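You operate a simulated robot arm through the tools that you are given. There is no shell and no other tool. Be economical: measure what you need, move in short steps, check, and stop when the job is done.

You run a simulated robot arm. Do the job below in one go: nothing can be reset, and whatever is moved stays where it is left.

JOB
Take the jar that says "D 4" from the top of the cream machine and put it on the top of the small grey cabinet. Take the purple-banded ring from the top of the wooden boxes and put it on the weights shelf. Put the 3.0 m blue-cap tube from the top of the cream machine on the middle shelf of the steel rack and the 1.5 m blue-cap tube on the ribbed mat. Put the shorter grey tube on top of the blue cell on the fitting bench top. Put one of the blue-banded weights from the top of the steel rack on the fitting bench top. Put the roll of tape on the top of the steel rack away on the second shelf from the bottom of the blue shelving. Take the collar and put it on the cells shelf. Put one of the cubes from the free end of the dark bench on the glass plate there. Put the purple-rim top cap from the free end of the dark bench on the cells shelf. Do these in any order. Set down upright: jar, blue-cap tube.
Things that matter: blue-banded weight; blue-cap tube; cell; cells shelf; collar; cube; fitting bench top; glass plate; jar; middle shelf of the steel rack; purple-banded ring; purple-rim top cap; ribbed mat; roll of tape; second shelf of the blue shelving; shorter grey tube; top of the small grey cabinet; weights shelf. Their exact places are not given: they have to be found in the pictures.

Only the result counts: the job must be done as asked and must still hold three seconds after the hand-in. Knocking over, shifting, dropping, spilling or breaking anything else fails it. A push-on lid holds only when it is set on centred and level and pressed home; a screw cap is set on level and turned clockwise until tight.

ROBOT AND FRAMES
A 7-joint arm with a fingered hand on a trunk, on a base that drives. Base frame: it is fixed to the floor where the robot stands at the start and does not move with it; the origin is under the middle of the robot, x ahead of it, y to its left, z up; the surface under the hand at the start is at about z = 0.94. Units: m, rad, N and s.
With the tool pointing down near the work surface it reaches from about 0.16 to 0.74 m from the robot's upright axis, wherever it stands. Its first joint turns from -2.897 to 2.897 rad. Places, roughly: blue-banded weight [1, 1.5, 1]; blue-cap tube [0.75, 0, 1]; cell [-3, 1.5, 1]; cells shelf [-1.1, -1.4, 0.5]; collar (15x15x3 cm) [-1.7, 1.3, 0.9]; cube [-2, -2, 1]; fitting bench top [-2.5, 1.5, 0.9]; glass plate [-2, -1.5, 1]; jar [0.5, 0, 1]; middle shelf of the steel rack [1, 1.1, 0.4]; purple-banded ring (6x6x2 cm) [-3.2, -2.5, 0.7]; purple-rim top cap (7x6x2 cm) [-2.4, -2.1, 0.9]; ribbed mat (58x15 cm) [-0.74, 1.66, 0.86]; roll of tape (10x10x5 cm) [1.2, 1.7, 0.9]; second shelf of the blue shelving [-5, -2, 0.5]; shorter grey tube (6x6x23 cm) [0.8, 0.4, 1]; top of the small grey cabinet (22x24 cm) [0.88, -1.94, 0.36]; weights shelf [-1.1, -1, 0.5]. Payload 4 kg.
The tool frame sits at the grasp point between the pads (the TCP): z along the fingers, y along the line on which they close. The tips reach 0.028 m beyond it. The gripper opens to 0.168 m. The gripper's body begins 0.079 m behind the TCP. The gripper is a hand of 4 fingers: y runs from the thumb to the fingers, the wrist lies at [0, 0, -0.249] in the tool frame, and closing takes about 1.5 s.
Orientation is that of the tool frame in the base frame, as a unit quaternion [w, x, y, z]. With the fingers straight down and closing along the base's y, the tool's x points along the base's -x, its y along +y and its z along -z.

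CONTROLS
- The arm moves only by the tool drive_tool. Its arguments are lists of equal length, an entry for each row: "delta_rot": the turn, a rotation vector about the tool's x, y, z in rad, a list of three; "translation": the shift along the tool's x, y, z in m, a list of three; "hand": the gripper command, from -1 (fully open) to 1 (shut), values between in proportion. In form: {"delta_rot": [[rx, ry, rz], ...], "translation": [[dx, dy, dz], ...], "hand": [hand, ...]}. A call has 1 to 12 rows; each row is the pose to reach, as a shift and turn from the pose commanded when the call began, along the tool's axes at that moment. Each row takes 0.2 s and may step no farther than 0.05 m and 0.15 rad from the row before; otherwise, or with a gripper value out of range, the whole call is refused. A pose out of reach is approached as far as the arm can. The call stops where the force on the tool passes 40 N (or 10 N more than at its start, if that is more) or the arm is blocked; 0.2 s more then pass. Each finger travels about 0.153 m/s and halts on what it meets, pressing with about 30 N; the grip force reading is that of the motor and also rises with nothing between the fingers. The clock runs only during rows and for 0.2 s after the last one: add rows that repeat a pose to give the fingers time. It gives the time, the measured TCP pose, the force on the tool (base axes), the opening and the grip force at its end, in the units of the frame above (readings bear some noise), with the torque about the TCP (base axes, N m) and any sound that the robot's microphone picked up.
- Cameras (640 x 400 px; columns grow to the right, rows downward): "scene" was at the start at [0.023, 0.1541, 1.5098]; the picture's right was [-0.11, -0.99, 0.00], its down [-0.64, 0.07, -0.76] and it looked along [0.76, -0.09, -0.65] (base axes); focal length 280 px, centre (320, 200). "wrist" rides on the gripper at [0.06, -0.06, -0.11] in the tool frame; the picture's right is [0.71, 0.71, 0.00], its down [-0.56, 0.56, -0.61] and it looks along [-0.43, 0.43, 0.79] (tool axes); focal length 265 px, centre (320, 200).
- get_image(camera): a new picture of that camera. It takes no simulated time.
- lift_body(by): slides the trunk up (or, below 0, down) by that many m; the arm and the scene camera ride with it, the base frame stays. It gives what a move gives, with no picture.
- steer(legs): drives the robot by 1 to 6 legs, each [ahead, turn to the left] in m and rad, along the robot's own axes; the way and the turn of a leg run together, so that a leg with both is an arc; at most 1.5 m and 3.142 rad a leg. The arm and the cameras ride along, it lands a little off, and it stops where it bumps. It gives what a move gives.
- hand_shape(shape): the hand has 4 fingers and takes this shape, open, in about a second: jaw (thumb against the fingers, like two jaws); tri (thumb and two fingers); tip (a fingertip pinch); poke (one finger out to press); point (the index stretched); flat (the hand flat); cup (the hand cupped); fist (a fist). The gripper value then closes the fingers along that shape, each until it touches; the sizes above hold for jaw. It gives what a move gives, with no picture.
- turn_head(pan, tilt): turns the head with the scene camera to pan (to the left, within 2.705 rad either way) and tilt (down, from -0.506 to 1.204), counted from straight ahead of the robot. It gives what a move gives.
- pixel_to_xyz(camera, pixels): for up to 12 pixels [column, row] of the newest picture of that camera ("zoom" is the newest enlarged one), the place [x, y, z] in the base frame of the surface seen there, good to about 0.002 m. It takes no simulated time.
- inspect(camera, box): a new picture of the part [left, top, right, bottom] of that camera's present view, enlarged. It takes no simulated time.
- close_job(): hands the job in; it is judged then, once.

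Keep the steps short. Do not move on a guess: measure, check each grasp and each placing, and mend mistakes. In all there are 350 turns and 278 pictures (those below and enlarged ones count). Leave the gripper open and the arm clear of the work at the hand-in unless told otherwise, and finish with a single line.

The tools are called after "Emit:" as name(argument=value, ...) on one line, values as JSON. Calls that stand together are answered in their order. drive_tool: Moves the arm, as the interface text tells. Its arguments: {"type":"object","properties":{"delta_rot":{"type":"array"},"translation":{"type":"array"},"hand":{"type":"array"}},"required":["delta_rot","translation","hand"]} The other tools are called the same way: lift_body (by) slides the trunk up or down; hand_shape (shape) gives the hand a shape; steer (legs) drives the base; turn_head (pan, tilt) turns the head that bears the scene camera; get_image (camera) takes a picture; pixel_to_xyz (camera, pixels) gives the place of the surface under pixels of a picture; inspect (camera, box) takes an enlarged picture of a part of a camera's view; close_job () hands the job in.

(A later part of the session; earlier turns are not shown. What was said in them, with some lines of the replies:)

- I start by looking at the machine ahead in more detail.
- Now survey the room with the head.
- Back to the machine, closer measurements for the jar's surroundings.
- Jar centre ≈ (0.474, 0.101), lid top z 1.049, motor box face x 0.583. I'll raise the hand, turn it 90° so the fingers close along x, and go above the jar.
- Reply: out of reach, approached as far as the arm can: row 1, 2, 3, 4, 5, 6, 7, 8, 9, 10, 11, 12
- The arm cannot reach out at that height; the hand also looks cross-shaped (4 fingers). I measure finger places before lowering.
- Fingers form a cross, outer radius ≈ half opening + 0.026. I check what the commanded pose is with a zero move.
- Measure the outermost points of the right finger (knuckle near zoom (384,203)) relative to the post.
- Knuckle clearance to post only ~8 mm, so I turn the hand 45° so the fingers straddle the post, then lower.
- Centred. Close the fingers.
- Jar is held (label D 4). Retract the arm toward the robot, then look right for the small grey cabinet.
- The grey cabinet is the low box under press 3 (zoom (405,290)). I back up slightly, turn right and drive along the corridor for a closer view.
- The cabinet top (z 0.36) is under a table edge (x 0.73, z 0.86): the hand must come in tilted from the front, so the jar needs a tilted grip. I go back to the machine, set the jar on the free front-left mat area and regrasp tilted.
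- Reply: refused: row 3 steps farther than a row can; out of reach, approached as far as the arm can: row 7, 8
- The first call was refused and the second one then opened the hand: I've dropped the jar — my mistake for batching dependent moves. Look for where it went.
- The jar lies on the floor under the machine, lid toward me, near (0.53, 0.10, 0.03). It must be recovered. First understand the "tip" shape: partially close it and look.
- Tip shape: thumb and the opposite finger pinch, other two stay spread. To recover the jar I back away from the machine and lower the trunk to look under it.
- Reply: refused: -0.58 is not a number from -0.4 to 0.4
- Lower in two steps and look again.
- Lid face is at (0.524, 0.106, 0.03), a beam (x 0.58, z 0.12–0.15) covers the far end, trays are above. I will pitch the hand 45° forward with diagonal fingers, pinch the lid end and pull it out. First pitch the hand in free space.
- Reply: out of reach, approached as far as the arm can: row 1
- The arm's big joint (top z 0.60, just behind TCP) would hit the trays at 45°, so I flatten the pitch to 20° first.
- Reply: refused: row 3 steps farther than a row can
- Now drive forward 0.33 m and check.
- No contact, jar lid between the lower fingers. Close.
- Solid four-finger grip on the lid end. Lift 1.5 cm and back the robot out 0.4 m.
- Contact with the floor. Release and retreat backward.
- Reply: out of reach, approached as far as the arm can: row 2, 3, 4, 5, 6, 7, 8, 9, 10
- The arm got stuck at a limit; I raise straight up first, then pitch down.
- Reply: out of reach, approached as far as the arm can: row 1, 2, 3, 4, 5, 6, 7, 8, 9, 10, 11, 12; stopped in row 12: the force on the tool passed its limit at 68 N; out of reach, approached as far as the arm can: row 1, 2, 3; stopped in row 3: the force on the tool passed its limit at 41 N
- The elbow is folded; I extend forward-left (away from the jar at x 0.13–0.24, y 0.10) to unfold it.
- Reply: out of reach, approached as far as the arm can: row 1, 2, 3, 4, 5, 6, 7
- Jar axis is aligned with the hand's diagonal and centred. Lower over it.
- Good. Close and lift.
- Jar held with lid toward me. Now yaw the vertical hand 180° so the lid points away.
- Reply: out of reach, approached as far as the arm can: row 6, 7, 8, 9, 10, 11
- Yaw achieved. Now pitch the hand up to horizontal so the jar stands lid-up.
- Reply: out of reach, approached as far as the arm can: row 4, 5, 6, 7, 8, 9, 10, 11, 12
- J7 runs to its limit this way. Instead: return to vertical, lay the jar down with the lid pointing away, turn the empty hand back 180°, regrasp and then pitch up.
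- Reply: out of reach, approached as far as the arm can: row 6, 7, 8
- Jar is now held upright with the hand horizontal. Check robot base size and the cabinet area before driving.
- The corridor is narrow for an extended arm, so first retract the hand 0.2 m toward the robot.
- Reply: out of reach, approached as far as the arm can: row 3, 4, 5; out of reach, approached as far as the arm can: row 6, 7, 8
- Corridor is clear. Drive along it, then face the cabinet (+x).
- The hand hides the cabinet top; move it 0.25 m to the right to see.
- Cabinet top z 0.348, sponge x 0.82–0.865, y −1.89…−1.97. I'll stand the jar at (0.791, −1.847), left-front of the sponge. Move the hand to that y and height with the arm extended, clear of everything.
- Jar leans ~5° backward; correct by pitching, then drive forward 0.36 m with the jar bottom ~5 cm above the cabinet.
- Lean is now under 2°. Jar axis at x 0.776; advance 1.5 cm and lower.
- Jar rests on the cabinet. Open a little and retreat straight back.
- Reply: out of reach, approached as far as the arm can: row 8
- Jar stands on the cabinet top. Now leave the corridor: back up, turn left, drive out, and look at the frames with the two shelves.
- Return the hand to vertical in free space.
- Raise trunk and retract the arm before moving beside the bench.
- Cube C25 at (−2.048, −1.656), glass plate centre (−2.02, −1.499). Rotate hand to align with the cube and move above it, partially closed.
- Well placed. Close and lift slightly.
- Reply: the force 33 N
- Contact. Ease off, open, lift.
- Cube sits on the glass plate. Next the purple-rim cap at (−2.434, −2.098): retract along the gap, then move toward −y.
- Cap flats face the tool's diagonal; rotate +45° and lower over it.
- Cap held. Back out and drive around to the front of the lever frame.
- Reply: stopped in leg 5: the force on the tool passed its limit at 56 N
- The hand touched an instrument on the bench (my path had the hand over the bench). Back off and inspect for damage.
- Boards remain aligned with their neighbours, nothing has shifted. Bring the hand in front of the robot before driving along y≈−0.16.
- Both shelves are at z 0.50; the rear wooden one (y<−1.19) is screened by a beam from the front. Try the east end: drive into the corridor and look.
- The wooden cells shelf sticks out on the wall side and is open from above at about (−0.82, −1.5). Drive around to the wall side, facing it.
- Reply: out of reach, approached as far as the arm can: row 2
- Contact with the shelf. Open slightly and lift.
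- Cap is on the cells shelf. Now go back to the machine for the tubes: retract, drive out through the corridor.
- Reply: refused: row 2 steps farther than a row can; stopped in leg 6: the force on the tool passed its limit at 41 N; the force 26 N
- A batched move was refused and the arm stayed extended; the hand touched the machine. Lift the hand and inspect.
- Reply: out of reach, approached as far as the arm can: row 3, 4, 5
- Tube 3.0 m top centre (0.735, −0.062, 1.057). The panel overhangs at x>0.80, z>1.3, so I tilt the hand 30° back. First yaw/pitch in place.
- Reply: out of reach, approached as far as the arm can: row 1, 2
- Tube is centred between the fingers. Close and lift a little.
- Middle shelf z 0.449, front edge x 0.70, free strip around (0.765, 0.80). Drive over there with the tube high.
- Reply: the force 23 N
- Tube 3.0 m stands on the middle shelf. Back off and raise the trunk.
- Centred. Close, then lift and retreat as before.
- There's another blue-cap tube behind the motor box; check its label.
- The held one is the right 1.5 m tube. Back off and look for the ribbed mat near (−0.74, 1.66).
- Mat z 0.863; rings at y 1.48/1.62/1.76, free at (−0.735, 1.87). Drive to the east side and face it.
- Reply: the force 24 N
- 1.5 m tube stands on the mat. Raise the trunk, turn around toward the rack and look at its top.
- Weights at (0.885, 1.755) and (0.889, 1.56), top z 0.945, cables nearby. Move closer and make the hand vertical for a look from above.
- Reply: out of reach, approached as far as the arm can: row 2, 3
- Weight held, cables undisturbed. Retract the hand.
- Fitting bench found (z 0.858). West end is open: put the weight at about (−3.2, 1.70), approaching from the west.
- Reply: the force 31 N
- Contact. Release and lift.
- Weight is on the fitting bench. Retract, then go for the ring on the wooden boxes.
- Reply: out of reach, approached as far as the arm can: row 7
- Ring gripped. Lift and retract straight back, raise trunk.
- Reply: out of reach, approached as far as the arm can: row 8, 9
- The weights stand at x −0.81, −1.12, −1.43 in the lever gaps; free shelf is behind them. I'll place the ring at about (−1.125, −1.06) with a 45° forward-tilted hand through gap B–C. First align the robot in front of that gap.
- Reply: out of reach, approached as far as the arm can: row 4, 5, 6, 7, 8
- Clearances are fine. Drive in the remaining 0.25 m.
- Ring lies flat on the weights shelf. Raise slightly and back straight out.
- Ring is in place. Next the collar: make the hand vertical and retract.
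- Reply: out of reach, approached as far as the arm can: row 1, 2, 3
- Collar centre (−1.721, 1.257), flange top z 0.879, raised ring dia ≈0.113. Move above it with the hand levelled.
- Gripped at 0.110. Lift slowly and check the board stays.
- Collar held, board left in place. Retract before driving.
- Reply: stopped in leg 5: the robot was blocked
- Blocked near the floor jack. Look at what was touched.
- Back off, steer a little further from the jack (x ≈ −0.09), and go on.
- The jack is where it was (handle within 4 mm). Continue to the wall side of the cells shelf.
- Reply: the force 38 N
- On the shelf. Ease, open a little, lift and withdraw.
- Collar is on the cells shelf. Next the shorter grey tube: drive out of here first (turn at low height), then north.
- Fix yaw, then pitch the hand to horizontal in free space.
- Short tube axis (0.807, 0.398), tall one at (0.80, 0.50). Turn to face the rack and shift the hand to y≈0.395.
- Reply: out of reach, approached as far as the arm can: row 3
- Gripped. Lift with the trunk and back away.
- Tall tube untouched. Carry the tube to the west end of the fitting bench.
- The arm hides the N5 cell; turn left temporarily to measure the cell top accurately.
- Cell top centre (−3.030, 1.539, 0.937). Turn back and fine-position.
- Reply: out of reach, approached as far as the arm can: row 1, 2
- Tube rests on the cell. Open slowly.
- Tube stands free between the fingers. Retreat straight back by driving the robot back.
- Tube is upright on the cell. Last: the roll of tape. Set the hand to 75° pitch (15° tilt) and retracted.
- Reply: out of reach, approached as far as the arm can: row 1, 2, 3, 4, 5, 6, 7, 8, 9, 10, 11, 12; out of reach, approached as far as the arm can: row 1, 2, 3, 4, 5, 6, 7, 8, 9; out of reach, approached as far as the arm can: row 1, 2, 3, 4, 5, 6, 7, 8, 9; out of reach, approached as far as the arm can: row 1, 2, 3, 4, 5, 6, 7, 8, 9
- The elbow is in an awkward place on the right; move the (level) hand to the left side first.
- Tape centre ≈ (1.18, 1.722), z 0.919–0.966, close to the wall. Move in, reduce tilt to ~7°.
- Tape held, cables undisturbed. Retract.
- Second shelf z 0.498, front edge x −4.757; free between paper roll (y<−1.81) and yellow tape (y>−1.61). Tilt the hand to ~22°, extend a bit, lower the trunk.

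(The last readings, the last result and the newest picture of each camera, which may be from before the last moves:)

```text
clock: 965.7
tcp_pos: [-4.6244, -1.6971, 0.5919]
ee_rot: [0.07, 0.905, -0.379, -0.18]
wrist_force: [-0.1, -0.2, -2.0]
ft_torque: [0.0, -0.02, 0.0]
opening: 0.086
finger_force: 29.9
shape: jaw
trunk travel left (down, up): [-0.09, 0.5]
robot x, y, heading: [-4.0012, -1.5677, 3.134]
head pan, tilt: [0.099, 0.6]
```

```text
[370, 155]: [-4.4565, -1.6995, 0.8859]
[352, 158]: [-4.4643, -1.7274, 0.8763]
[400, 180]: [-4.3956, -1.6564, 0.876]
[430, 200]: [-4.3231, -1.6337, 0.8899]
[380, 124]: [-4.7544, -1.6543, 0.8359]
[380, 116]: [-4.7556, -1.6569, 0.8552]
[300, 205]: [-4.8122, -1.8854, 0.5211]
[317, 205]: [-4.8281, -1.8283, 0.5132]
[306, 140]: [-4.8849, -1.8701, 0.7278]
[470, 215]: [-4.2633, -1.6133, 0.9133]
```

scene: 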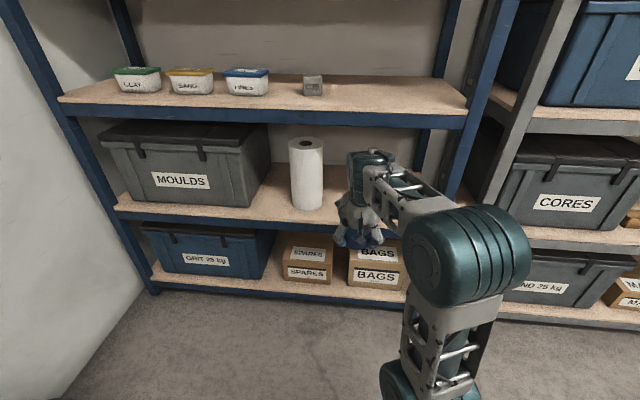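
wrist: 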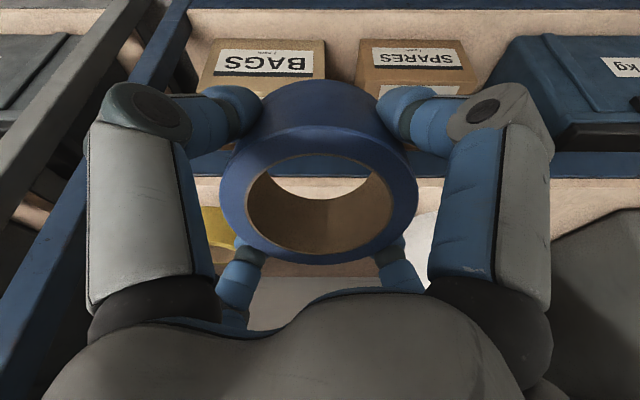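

Emit:
steer(legs=[[0.205, 0]])

Emit:
get_image(camera="wrist")

Emit:
inspect(camera="scene", box=[240, 100, 480, 280])

```text
clock: 967.4
tcp_pos: [-4.8297, -1.6973, 0.5931]
ee_rot: [0.07, 0.905, -0.379, -0.179]
wrist_force: [-0.2, -0.9, -1.5]
ft_torque: [-0.01, 0.04, 0.01]
opening: 0.086
finger_force: 29.9
shape: jaw
trunk travel left (down, up): [-0.09, 0.5]
robot x, y, heading: [-4.2055, -1.5649, 3.142]
head pan, tilt: [0.099, 0.6]
```

```text
64 pictures are left
```

wrist: 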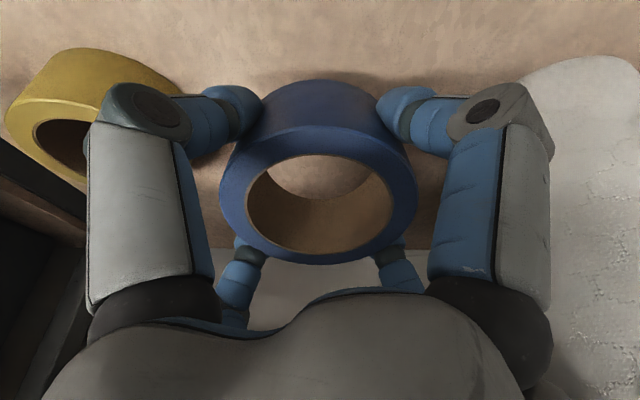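

```text
2.22 times, centred on (360, 190) of scene
```

zoom: 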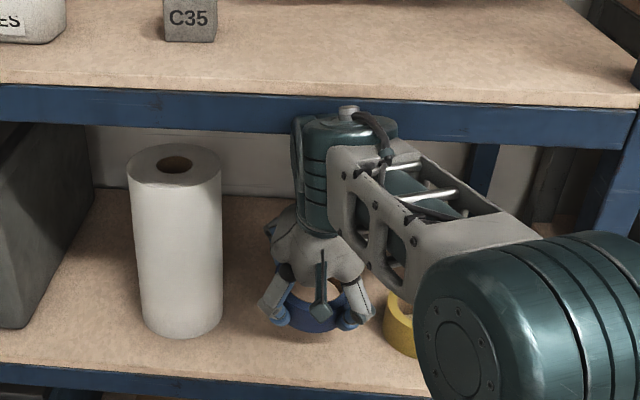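

Emit:
lift_body(by=-0.04)

Emit:
get_image(camera="wrist")

```text
clock: 968.2
tcp_pos: [-4.827, -1.6964, 0.5535]
ee_rot: [0.069, 0.905, -0.379, -0.179]
wrist_force: [-0.1, 0.1, -1.7]
ft_torque: [-0.01, -0.01, -0.01]
opening: 0.086
finger_force: 29.5
shape: jaw
trunk travel left (down, up): [-0.05, 0.54]
robot x, y, heading: [-4.2059, -1.5687, 3.14]
head pan, tilt: [0.099, 0.6]
```

```text
62 pictures are left
```

wrist: 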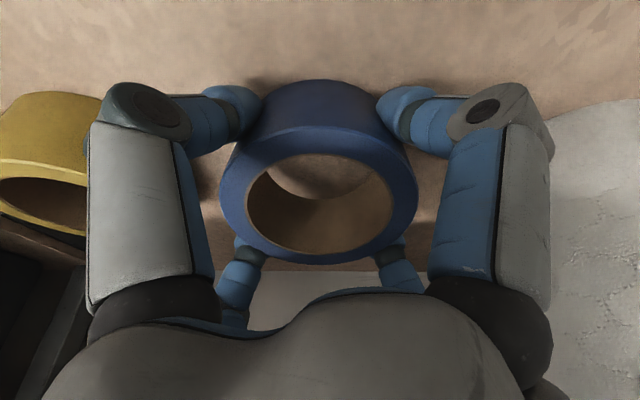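

Emit:
drive_tool(delta_rot=[[0, 0, 0], [0, 0, 0], [0, 0, 0]], translation=[[0.0008, -0.0008, 0.003], [0.0014, -0.0014, 0.0055], [0.0019, -0.0019, 0.0075]], hand=[1, 1, 1])

```text
clock: 969.0
tcp_pos: [-4.8298, -1.697, 0.5494]
ee_rot: [0.073, 0.904, -0.379, -0.183]
wrist_force: [1.1, 1.7, 30.5]
ft_torque: [-0.31, -1.07, 0.07]
opening: 0.0862
finger_force: 30.0
shape: jaw
trunk travel left (down, up): [-0.05, 0.54]
robot x, y, heading: [-4.2049, -1.5732, 3.141]
head pan, tilt: [0.099, 0.6]
```

Contact. Ease and release.

Emit:
drive_tool(delta_rot=[[0, 0, 0], [0, 0, 0], [0, 0, 0], [0, 0, 0], [0, 0, 0], [0, 0, 0]], translation=[[-0.0008, 0.0008, -0.003], [-0.0008, 0.0008, -0.003], [-0.0008, 0.0008, -0.003], [-0.0008, 0.0008, -0.003], [-0.0008, 0.0008, -0.003], [-0.0008, 0.0008, -0.003]], hand=[0.0, -0.1, -0.2, -0.3, -0.35, -0.35])

Emit:
get_image(camera="wrist")

```text
clock: 970.4
tcp_pos: [-4.829, -1.6978, 0.5484]
ee_rot: [0.07, 0.905, -0.379, -0.179]
wrist_force: [0.6, -0.1, -0.1]
ft_torque: [0.0, 0.03, -0.02]
opening: 0.1126
finger_force: 0.1
shape: jaw
trunk travel left (down, up): [-0.05, 0.54]
robot x, y, heading: [-4.2022, -1.568, 3.141]
head pan, tilt: [0.099, 0.6]
```

```text
61 pictures are left
```

wrist: 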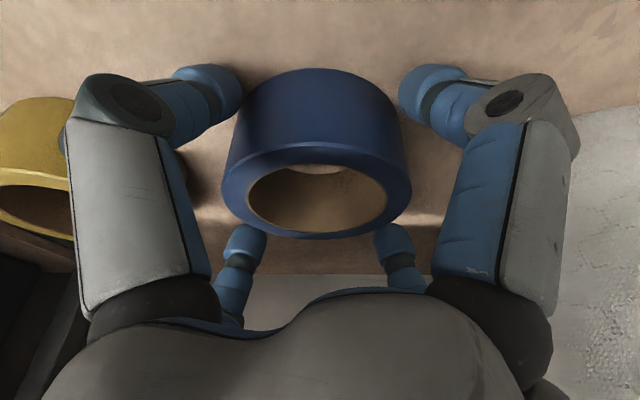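

Tape lies flat. Withdraw along the tool axis, then back out.

Emit:
drive_tool(delta_rot=[[0, 0, 0], [0, 0, 0], [0, 0, 0]], translation=[[0, 0, -0.03], [0, 0, -0.06], [0, 0, -0.085]], hand=[-0.35, -0.35, -0.35])

Emit:
steer(legs=[[-0.45, 0]])

Emit:
inspect(camera="scene", box=[220, 90, 460, 270])

```text
clock: 971.2
tcp_pos: [-4.7958, -1.6966, 0.6276]
ee_rot: [0.069, 0.905, -0.379, -0.179]
wrist_force: [-0.4, -0.1, -0.6]
ft_torque: [-0.03, -0.02, 0.06]
opening: 0.1128
finger_force: 0.0
shape: jaw
trunk travel left (down, up): [-0.05, 0.54]
robot x, y, heading: [-4.2045, -1.5716, 3.139]
head pan, tilt: [0.099, 0.6]
```

```text
clock: 973.9
tcp_pos: [-4.3413, -1.6983, 0.6268]
ee_rot: [0.07, 0.905, -0.378, -0.179]
wrist_force: [-0.2, 0.5, 0.0]
ft_torque: [0.0, 0.0, -0.03]
opening: 0.1127
finger_force: 0.1
shape: jaw
trunk travel left (down, up): [-0.05, 0.54]
robot x, y, heading: [-3.7487, -1.5735, -3.137]
head pan, tilt: [0.099, 0.6]
```

```text
2.22 times, centred on (340, 180) of scene
```

zoom: 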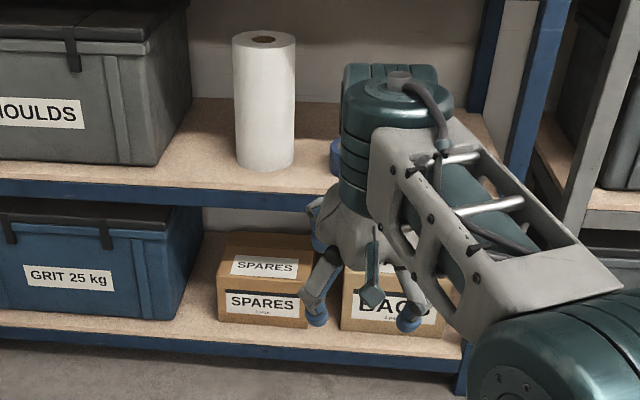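

All pieces are placed. Open the hand fully, clear of the work.

Emit:
drive_tool(delta_rot=[[0, 0, 0], [0, 0, 0], [0, 0, 0]], translation=[[0, 0, 0], [0, 0, 0], [0, 0, 0]], hand=[-0.7, -1, -1])

Emit:
close_job()

```text
clock: 974.7
tcp_pos: [-4.3409, -1.6977, 0.6275]
ee_rot: [0.07, 0.905, -0.379, -0.179]
wrist_force: [-0.6, -0.3, 0.3]
ft_torque: [0.03, -0.01, -0.04]
opening: 0.168
finger_force: 0.0
shape: jaw
trunk travel left (down, up): [-0.05, 0.54]
robot x, y, heading: [-3.7492, -1.5726, -3.142]
head pan, tilt: [0.099, 0.6]
```

```text
The job is handed in.
```

I set all ten items down where the job asked and handed it in, but I dropped the jar on the floor once (it looked unbroken) and bumped a bench instrument, the cream machine and the floor jack; nothing looked moved afterwards.
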